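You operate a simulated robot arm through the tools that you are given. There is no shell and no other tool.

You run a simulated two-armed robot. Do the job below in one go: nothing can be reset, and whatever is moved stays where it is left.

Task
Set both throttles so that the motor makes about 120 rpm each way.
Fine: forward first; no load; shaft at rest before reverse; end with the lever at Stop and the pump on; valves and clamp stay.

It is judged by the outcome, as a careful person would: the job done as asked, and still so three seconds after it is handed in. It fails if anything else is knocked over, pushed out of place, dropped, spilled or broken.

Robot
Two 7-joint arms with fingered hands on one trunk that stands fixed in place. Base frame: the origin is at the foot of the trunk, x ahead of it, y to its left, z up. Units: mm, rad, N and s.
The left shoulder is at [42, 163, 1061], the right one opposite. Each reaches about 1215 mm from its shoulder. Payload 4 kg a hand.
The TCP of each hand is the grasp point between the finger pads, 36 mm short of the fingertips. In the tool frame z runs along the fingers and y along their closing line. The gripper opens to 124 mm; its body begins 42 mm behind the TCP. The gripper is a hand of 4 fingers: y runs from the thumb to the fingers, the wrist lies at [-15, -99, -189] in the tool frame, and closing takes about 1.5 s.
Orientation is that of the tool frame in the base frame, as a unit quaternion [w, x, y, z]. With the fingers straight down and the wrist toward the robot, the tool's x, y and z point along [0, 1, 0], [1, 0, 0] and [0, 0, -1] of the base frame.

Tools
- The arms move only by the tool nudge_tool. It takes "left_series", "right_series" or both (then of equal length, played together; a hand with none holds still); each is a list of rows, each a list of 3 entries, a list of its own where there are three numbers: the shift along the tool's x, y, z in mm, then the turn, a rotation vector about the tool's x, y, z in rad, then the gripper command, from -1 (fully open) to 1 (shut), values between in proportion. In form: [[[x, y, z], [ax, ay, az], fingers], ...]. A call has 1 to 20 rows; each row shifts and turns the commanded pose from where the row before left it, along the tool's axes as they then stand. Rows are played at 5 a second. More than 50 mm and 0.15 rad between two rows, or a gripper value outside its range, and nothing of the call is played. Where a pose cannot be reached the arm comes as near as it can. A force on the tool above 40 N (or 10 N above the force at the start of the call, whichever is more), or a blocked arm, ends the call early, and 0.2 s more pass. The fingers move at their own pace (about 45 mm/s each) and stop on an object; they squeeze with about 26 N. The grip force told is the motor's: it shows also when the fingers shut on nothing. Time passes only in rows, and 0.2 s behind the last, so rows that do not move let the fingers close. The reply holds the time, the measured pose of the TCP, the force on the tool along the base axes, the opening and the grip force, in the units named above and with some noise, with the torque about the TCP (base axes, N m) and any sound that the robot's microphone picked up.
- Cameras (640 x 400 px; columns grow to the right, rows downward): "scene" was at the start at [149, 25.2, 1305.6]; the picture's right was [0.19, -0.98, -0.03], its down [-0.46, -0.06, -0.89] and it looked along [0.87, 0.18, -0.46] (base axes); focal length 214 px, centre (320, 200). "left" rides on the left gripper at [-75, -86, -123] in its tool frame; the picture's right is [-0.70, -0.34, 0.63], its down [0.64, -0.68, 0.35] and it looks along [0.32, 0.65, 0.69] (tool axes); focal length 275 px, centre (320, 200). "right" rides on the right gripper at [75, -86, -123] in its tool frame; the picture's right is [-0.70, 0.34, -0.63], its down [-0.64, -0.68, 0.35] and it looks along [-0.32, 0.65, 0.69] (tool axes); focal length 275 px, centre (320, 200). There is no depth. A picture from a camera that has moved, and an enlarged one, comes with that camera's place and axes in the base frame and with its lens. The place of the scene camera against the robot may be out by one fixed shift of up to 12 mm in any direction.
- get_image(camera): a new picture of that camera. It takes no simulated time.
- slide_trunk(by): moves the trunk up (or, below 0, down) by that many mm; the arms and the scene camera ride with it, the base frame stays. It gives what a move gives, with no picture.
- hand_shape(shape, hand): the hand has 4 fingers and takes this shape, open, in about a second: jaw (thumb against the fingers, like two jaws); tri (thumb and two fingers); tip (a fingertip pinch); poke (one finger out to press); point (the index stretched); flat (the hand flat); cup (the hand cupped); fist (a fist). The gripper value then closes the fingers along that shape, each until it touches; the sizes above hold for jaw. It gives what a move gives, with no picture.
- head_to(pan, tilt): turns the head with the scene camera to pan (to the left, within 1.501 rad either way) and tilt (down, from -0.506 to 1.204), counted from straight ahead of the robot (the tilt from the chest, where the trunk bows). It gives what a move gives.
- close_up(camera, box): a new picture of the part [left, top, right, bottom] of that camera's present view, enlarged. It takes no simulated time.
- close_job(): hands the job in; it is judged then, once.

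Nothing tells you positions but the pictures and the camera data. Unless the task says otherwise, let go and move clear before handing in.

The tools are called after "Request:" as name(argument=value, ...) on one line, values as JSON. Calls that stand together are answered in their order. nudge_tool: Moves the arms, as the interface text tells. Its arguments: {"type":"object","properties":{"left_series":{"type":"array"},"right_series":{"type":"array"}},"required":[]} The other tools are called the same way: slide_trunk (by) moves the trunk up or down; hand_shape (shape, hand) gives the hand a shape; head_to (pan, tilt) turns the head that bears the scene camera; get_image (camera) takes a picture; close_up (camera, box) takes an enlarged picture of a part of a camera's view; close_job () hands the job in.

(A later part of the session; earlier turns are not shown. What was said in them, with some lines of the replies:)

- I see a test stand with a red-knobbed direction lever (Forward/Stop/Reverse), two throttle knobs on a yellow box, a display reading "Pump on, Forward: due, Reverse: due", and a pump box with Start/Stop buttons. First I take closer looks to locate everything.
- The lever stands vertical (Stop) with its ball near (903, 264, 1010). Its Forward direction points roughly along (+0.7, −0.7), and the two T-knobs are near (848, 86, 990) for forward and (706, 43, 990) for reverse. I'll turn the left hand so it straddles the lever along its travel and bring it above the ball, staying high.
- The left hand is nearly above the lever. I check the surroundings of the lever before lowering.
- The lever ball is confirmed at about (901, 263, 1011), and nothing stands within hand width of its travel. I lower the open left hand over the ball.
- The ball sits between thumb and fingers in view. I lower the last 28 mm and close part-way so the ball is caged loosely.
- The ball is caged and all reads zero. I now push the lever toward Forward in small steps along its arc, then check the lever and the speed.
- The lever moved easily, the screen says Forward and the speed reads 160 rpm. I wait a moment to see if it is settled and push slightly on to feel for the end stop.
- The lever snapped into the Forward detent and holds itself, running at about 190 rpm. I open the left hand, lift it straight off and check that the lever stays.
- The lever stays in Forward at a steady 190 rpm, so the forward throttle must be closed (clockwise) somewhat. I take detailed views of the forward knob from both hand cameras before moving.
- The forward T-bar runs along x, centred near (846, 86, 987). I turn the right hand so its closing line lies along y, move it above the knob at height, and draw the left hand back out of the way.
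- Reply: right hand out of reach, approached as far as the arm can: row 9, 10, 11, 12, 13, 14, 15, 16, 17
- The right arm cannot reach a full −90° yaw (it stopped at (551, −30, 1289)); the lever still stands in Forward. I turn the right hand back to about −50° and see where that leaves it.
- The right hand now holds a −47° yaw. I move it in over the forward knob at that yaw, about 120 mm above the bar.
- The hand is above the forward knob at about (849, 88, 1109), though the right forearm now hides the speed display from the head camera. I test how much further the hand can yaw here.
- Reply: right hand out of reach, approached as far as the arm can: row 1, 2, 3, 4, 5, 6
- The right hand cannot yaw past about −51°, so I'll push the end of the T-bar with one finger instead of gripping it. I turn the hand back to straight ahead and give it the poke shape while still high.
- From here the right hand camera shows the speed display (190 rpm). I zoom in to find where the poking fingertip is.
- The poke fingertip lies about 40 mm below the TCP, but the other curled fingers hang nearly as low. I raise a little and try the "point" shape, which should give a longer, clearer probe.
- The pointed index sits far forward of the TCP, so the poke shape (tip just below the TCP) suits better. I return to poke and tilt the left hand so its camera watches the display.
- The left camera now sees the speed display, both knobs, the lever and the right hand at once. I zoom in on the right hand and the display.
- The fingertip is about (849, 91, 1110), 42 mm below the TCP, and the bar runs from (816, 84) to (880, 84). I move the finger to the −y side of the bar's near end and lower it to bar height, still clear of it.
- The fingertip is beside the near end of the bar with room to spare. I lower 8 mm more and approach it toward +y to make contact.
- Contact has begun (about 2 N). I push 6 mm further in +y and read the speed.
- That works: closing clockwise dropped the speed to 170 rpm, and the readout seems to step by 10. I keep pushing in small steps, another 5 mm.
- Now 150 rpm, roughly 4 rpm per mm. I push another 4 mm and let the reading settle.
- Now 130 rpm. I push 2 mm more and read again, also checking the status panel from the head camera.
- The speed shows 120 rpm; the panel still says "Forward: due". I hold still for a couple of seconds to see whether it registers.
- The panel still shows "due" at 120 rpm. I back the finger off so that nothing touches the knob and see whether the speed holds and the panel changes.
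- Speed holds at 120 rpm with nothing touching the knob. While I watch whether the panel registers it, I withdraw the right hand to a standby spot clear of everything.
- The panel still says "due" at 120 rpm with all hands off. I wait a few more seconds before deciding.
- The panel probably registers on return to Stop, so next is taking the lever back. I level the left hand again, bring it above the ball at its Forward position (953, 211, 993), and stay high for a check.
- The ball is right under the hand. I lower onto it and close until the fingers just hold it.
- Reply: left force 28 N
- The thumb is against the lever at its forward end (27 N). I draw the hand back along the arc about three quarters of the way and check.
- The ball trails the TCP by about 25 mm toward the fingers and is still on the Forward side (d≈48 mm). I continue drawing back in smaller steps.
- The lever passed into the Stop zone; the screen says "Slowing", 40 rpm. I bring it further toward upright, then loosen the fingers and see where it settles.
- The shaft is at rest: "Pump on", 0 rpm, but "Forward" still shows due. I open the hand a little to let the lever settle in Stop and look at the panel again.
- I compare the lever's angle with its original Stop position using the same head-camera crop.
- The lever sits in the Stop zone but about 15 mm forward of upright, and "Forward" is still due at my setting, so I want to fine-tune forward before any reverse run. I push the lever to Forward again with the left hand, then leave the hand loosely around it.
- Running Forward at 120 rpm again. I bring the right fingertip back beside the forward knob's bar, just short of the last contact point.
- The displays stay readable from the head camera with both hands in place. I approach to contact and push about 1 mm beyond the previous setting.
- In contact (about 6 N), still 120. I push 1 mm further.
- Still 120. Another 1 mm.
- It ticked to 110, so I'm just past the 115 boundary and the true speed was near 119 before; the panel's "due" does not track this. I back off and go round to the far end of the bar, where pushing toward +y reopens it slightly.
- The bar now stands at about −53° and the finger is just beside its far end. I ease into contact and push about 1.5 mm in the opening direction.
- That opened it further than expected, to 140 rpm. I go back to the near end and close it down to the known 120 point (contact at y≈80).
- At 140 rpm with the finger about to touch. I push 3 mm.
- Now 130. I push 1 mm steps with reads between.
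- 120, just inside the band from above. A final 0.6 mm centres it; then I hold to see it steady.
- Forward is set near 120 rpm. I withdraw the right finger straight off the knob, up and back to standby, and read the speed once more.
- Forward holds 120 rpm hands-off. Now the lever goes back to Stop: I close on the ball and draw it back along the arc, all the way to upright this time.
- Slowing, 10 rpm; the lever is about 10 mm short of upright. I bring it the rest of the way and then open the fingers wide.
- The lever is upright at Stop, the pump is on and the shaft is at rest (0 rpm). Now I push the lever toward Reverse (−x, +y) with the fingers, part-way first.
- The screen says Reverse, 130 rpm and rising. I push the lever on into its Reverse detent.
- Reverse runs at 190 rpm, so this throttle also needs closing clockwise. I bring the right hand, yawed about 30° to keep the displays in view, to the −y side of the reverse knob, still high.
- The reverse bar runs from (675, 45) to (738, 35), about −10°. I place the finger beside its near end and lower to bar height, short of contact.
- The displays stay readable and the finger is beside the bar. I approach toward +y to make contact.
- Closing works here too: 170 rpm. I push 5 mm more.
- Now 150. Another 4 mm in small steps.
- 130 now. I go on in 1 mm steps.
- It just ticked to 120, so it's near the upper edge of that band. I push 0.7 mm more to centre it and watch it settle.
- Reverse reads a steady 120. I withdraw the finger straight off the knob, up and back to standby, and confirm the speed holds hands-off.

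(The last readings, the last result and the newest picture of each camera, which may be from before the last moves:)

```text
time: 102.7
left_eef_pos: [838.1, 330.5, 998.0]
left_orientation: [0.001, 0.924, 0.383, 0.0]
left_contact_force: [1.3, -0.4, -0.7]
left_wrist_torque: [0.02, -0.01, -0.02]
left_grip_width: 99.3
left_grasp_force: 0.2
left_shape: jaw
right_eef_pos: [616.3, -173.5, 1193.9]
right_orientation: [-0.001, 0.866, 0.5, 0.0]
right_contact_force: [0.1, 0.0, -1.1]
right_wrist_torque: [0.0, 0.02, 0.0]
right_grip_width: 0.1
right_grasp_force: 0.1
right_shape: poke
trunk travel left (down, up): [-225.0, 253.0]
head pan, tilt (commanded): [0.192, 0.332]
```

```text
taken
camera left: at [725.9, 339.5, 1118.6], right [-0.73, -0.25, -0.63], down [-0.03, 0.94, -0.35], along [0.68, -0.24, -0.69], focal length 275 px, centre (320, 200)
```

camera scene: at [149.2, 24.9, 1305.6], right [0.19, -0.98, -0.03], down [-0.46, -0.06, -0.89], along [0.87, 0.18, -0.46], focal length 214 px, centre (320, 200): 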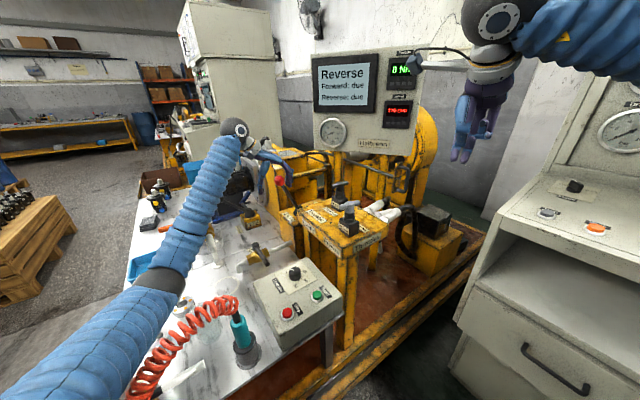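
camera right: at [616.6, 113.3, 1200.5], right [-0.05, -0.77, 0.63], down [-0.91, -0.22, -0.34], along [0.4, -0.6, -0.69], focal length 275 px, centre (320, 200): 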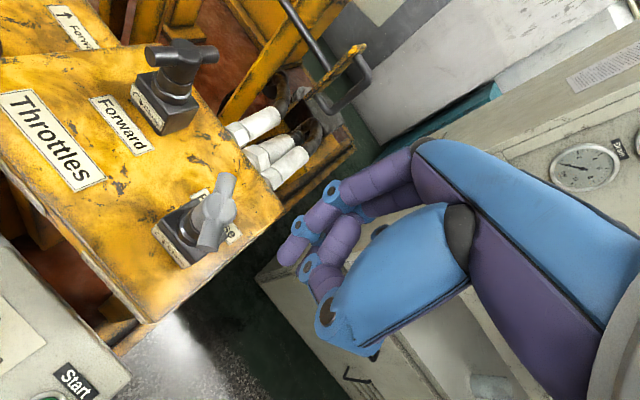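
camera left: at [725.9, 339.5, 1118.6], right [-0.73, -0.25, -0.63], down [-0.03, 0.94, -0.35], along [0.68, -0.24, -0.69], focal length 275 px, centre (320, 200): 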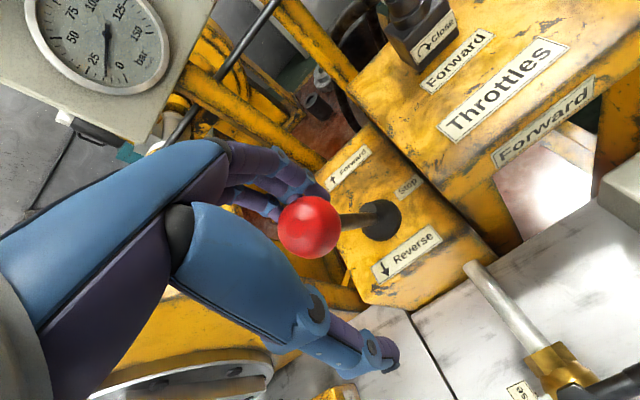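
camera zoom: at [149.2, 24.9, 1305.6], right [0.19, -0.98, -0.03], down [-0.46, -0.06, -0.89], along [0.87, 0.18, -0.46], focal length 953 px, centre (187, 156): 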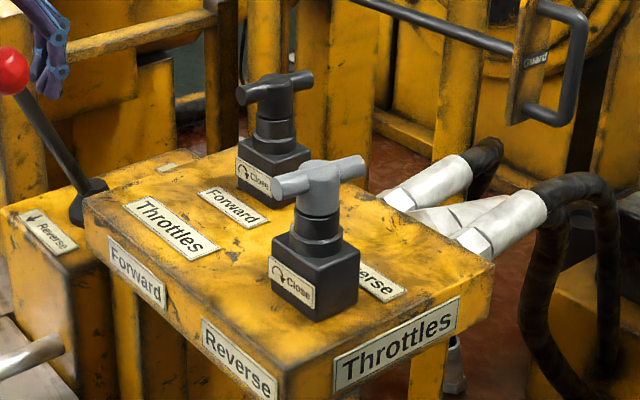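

Reverse holds 120 rpm with hands off. I let it run a few seconds more, then push the lever back toward Stop with the thumb, stopping slightly short to check.

Request:
nudge_tool(left_series=[[[0, 0, 0], [0, 0, 0], -0.6], [[0, 0, 0], [0, 0, 0], -0.6], [[0, 0, 0], [0, 0, 0], -0.6], [[0, 0, 0], [0, 0, 0], -0.6], [[0, 0, 0], [0, 0, 0], -0.6], [[0, 0, 0], [0, 0, 0], -0.6], [[0, 0, 0], [0, 0, 0], -0.6], [[0, 0, 0], [0, 0, 0], -0.6], [[0, 0, 0], [0, 0, 0], -0.6], [[0, 0, 0], [0, 0, 0], -0.6]])

Request:
close_up(camera="scene", box=[300, 50, 430, 160])

Request:
nudge_tool(left_series=[[[0, 0, 0], [0, 0, 0], -0.3], [[0, 0, 0], [0, 0, 0], 0.0], [[0, 0, 0], [0, 0, 0], 0.0], [[-0.5, 9, -0.8], [0, 0, 0], 0.0], [[-0.5, 9, -2.4], [0, 0, 0], 0.0], [[-0.5, 9, -2.4], [0, 0, 0], 0.0], [[-0.5, 9, -2.1], [0, 0, 0], 0.0], [[-0.5, 9, -1.8], [0, 0, 0], 0.0], [[-0.5, 9, -1.5], [0, 0, 0], 0.0], [[0, 9, -1.1], [0, 0, 0], 0.0], [[0, 8, -0.7], [0, 0, 0], 0.0], [[0, 0, 0], [0, 0, 0], 0.0]])

Request:
get_image(camera="left")

Request:
close_up(camera="scene", box=[230, 50, 430, 200])

Request:
close_up(camera="scene", box=[230, 120, 390, 240])

```text
time: 104.9
left_eef_pos: [839.4, 330.9, 997.4]
left_orientation: [0.0, 0.924, 0.383, -0.001]
left_contact_force: [0.7, -0.2, 0.5]
left_wrist_torque: [-0.01, -0.02, -0.02]
left_grip_width: 99.0
left_grasp_force: 0.1
left_shape: jaw
right_eef_pos: [614.7, -172.5, 1195.2]
right_orientation: [-0.001, 0.866, 0.5, -0.001]
right_contact_force: [-0.4, 0.1, -0.1]
right_wrist_torque: [0.02, -0.01, 0.02]
right_grip_width: 0.2
right_grasp_force: 0.0
right_shape: poke
trunk travel left (down, up): [-225.0, 253.0]
head pan, tilt (commanded): [0.192, 0.332]
```

```text
3.64 times, centred on (365, 105) of scene
camera zoom: at [149.0, 25.1, 1305.6], right [0.19, -0.98, -0.03], down [-0.46, -0.06, -0.89], along [0.87, 0.18, -0.46], focal length 780 px, centre (156, 546)
```

zoom: 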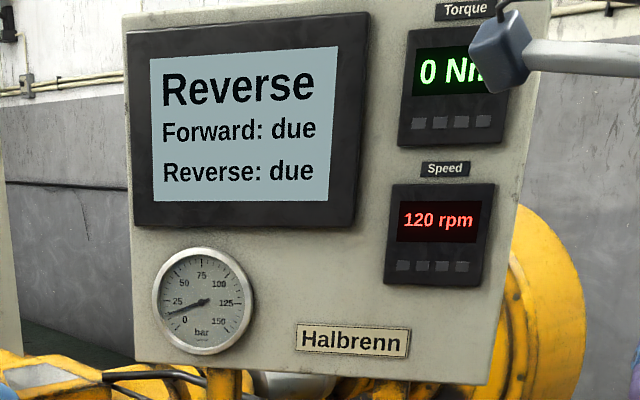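

```text
time: 107.5
left_eef_pos: [887.5, 277.3, 1011.1]
left_orientation: [0.001, 0.924, 0.383, -0.001]
left_contact_force: [-0.8, -0.1, 0.5]
left_wrist_torque: [0.03, -0.01, 0.03]
left_grip_width: 62.5
left_grasp_force: 0.0
left_shape: jaw
right_eef_pos: [615.4, -172.3, 1193.7]
right_orientation: [-0.001, 0.866, 0.5, 0.0]
right_contact_force: [-0.4, 0.2, -0.2]
right_wrist_torque: [-0.02, 0.05, 0.01]
right_grip_width: 0.0
right_grasp_force: 0.1
right_shape: poke
trunk travel left (down, up): [-225.0, 253.0]
head pan, tilt (commanded): [0.192, 0.332]
```

```text
taken
camera left: at [773.9, 286.3, 1131.3], right [-0.73, -0.25, -0.63], down [-0.03, 0.94, -0.35], along [0.68, -0.24, -0.69], focal length 275 px, centre (320, 200)
```

left: 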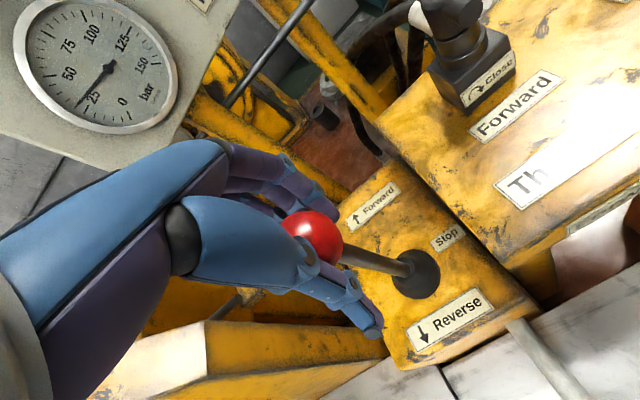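

```text
2.67 times, centred on (330, 125) of scene
camera zoom: at [149.1, 25.2, 1305.6], right [0.19, -0.98, -0.03], down [-0.46, -0.06, -0.89], along [0.87, 0.18, -0.46], focal length 572 px, centre (293, 400)
```

zoom: 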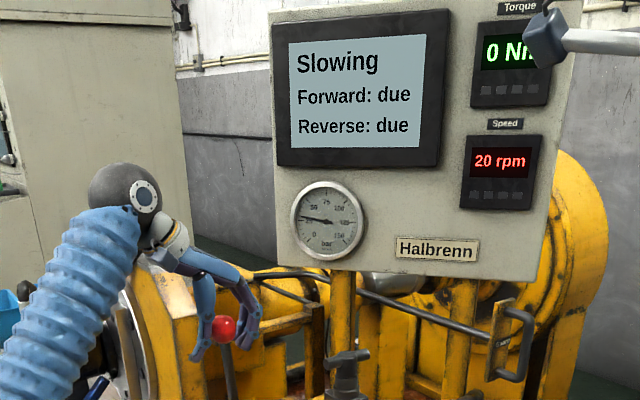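

```text
3.33 times, centred on (310, 180) of scene
camera zoom: at [149.1, 25.2, 1305.6], right [0.19, -0.98, -0.03], down [-0.46, -0.06, -0.89], along [0.87, 0.18, -0.46], focal length 715 px, centre (353, 267)
```

zoom: 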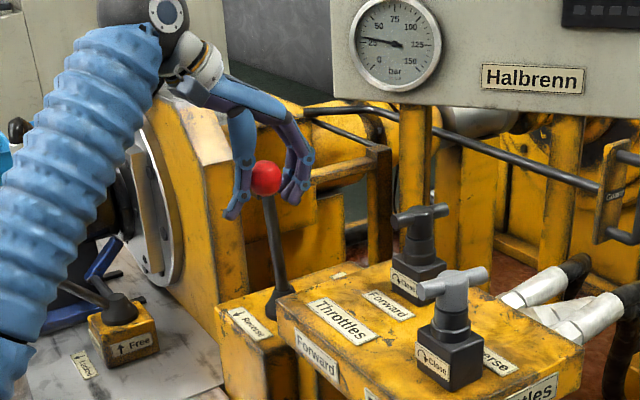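

Slowing; the lever is about 10 mm on the Reverse side of upright (ball at x=266 vs 273 originally). I push it the last 10 mm, then open the hand.

Request:
nudge_tool(left_series=[[[0, 5, -0.3], [0, 0, 0], 0.0], [[0, 5, -0.1], [0, 0, 0], 0.0], [[0, 0, 0], [0, 0, 0], 0.0], [[0, 0, 0], [0, 0, 0], -0.3], [[0, 0, 0], [0, 0, 0], -0.6], [[0, 0, 0], [0, 0, 0], -0.8], [[0, 0, 0], [0, 0, 0], -0.8]])

Request:
get_image(camera="left")

Request:
close_up(camera="scene", box=[230, 50, 430, 200])

Request:
close_up(camera="scene", box=[230, 120, 390, 240])

```text
time: 109.1
left_eef_pos: [894.8, 269.8, 1011.3]
left_orientation: [0.0, 0.924, 0.382, 0.0]
left_contact_force: [0.6, 0.1, 0.1]
left_wrist_torque: [-0.02, 0.0, 0.02]
left_grip_width: 111.7
left_grasp_force: 0.1
left_shape: jaw
right_eef_pos: [616.9, -173.3, 1195.5]
right_orientation: [0.0, 0.866, 0.5, -0.001]
right_contact_force: [-0.6, 0.2, -0.9]
right_wrist_torque: [0.01, 0.03, -0.01]
right_grip_width: 0.0
right_grasp_force: 0.0
right_shape: poke
trunk travel left (down, up): [-225.0, 253.0]
head pan, tilt (commanded): [0.192, 0.332]
```

```text
taken
camera left: at [781.8, 279.7, 1131.8], right [-0.73, -0.25, -0.63], down [-0.03, 0.94, -0.35], along [0.68, -0.24, -0.69], focal length 275 px, centre (320, 200)
```

left: 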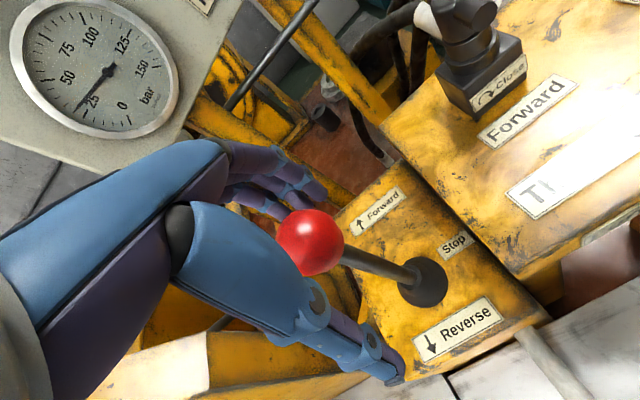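

```text
2.67 times, centred on (330, 125) of scene
camera zoom: at [149.1, 25.1, 1305.6], right [0.19, -0.98, -0.03], down [-0.46, -0.06, -0.89], along [0.87, 0.18, -0.46], focal length 572 px, centre (293, 400)
```

zoom: 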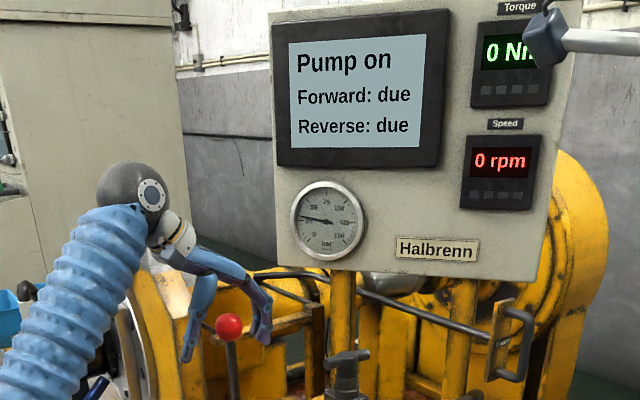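

```text
3.33 times, centred on (310, 180) of scene
camera zoom: at [149.1, 25.1, 1305.6], right [0.19, -0.98, -0.03], down [-0.46, -0.06, -0.89], along [0.87, 0.18, -0.46], focal length 715 px, centre (353, 267)
```

zoom: 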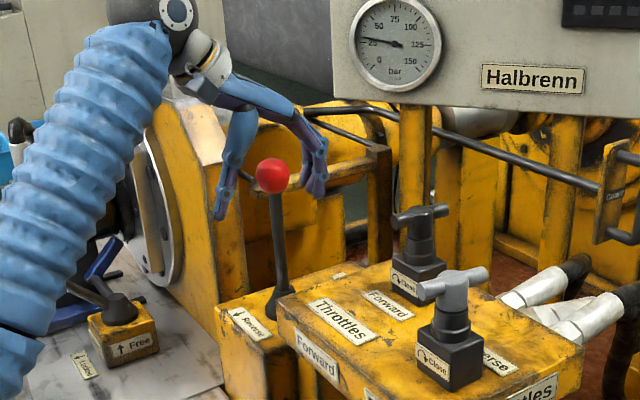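

The lever is upright at Stop exactly as at the start, the pump is on and the shaft is at 0 rpm. I open the left hand fully, lift it straight up and draw it clear.

Request:
nudge_tool(left_series=[[[0, 0, 0], [0, 0, 0], -1], [[0, 0, 0], [0, 0, 0], -1], [[0, 0, -30], [0, 0, 0], -1], [[0, 0, -40], [0, 0, 0], -1], [[0, 0, -40], [0, 0, 0], -1], [[0, 0, -40], [0, 0, 0], -1], [[0, 0, -40], [0, 0, 0], -1], [[0, 0, -40], [0, 0, 0], -1], [[0, -35, 0], [0, 0, 0], -1], [[0, -35, 0], [0, 0, 0], -1], [[0, -35, 0], [0, 0, 0], -1], [[0, 0, 0], [0, 0, 0], -1]])

Request:
get_image(camera="left")

Request:
get_image(camera="scene")

Request:
close_up(camera="scene", box=[230, 40, 430, 240])

Request:
close_up(camera="scene", box=[120, 130, 360, 350])

```text
time: 111.7
left_eef_pos: [821.8, 344.0, 1241.3]
left_orientation: [-0.002, 0.924, 0.382, 0.0]
left_contact_force: [0.6, -0.5, -0.3]
left_wrist_torque: [0.03, -0.01, 0.0]
left_grip_width: 123.7
left_grasp_force: 0.0
left_shape: jaw
right_eef_pos: [615.4, -174.4, 1195.0]
right_orientation: [-0.002, 0.866, 0.5, -0.001]
right_contact_force: [0.4, -0.5, -0.5]
right_wrist_torque: [-0.01, 0.01, 0.01]
right_grip_width: 0.0
right_grasp_force: 0.2
right_shape: poke
trunk travel left (down, up): [-225.0, 253.0]
head pan, tilt (commanded): [0.192, 0.332]
```

```text
taken
camera left: at [708.3, 351.8, 1361.6], right [-0.73, -0.25, -0.63], down [-0.03, 0.94, -0.35], along [0.68, -0.24, -0.69], focal length 275 px, centre (320, 200)
```

left: 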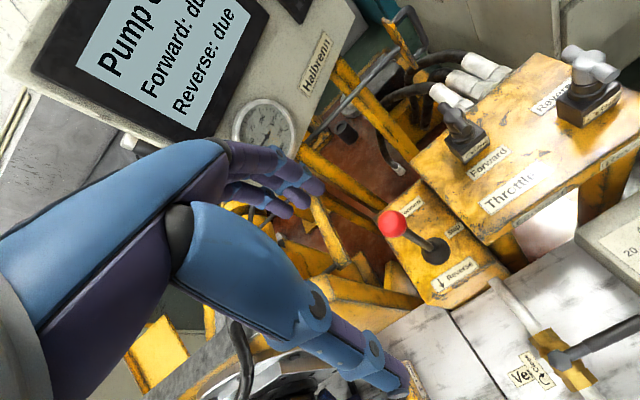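

```text
taken
camera scene: at [149.5, 24.2, 1305.5], right [0.19, -0.98, -0.03], down [-0.46, -0.06, -0.89], along [0.87, 0.18, -0.46], focal length 214 px, centre (320, 200)
```

scene: 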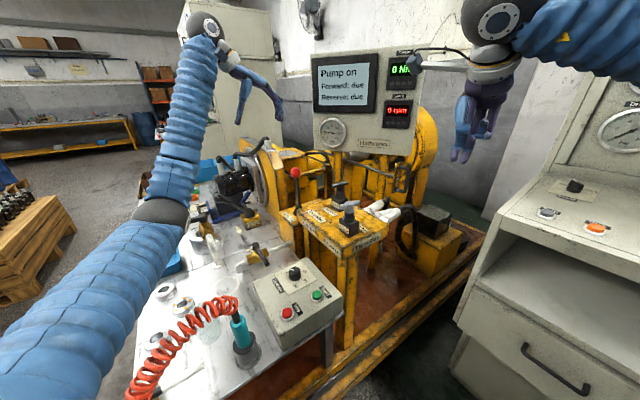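

```text
2.00 times, centred on (330, 140) of scene
camera zoom: at [149.5, 24.2, 1305.5], right [0.19, -0.98, -0.03], down [-0.46, -0.06, -0.89], along [0.87, 0.18, -0.46], focal length 429 px, centre (300, 320)
```

zoom: 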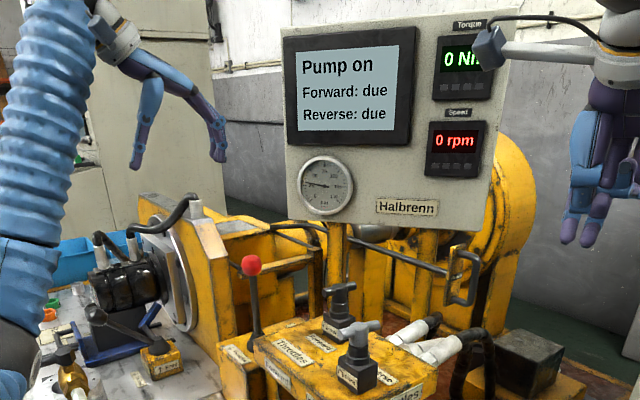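

```text
1.82 times, centred on (240, 240) of scene
camera zoom: at [149.5, 24.2, 1305.5], right [0.19, -0.98, -0.03], down [-0.46, -0.06, -0.89], along [0.87, 0.18, -0.46], focal length 390 px, centre (466, 127)
```

zoom: 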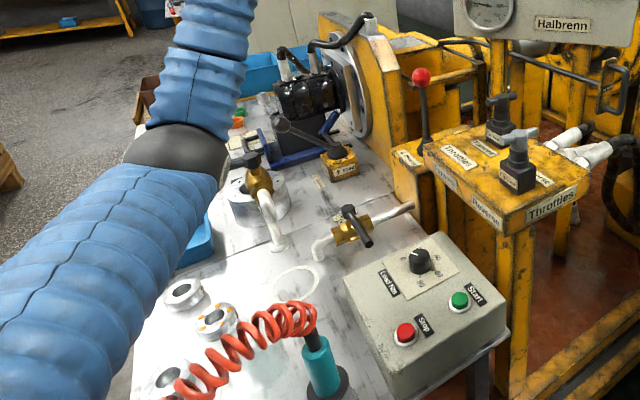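

The work is done. The lever is at Stop, the pump is on, the load knob is at 0, and the valves and clamp are untouched. Both directions ran at a displayed 120 rpm with no hand on the knobs. The panel still shows both directions as "due". It did not change during the forward or reverse run at 120, so I can't tell what it tracks. Both hands are clear, so I hand the job in.

Request:
close_job()

```text
The job is handed in.
```

Both throttles are set: the motor reads 120 rpm in forward and 120 rpm in reverse, each steady with no hand on the knob. The speed display steps in tens, so each true speed could be up to about 5 rpm either side of 120.

- **Order:** I ran and set forward first. The shaft showed 0 rpm before I went to reverse, and the torque display read 0 Nm throughout.
- **Forward adjustment:** Forward took two runs. On the second it briefly read as low as 110 and as high as 140 while I centred it.
- **End state:** The lever is upright at Stop, the pump is on and the load knob is at 0. I did not touch the valves or the clamp, and both hands are clear.
- **Panel still says "due":** The screen still shows "Forward: due" and "Reverse: due". Neither changed while that direction ran at 120, including about 18 seconds for forward, so I don't know what would clear them.
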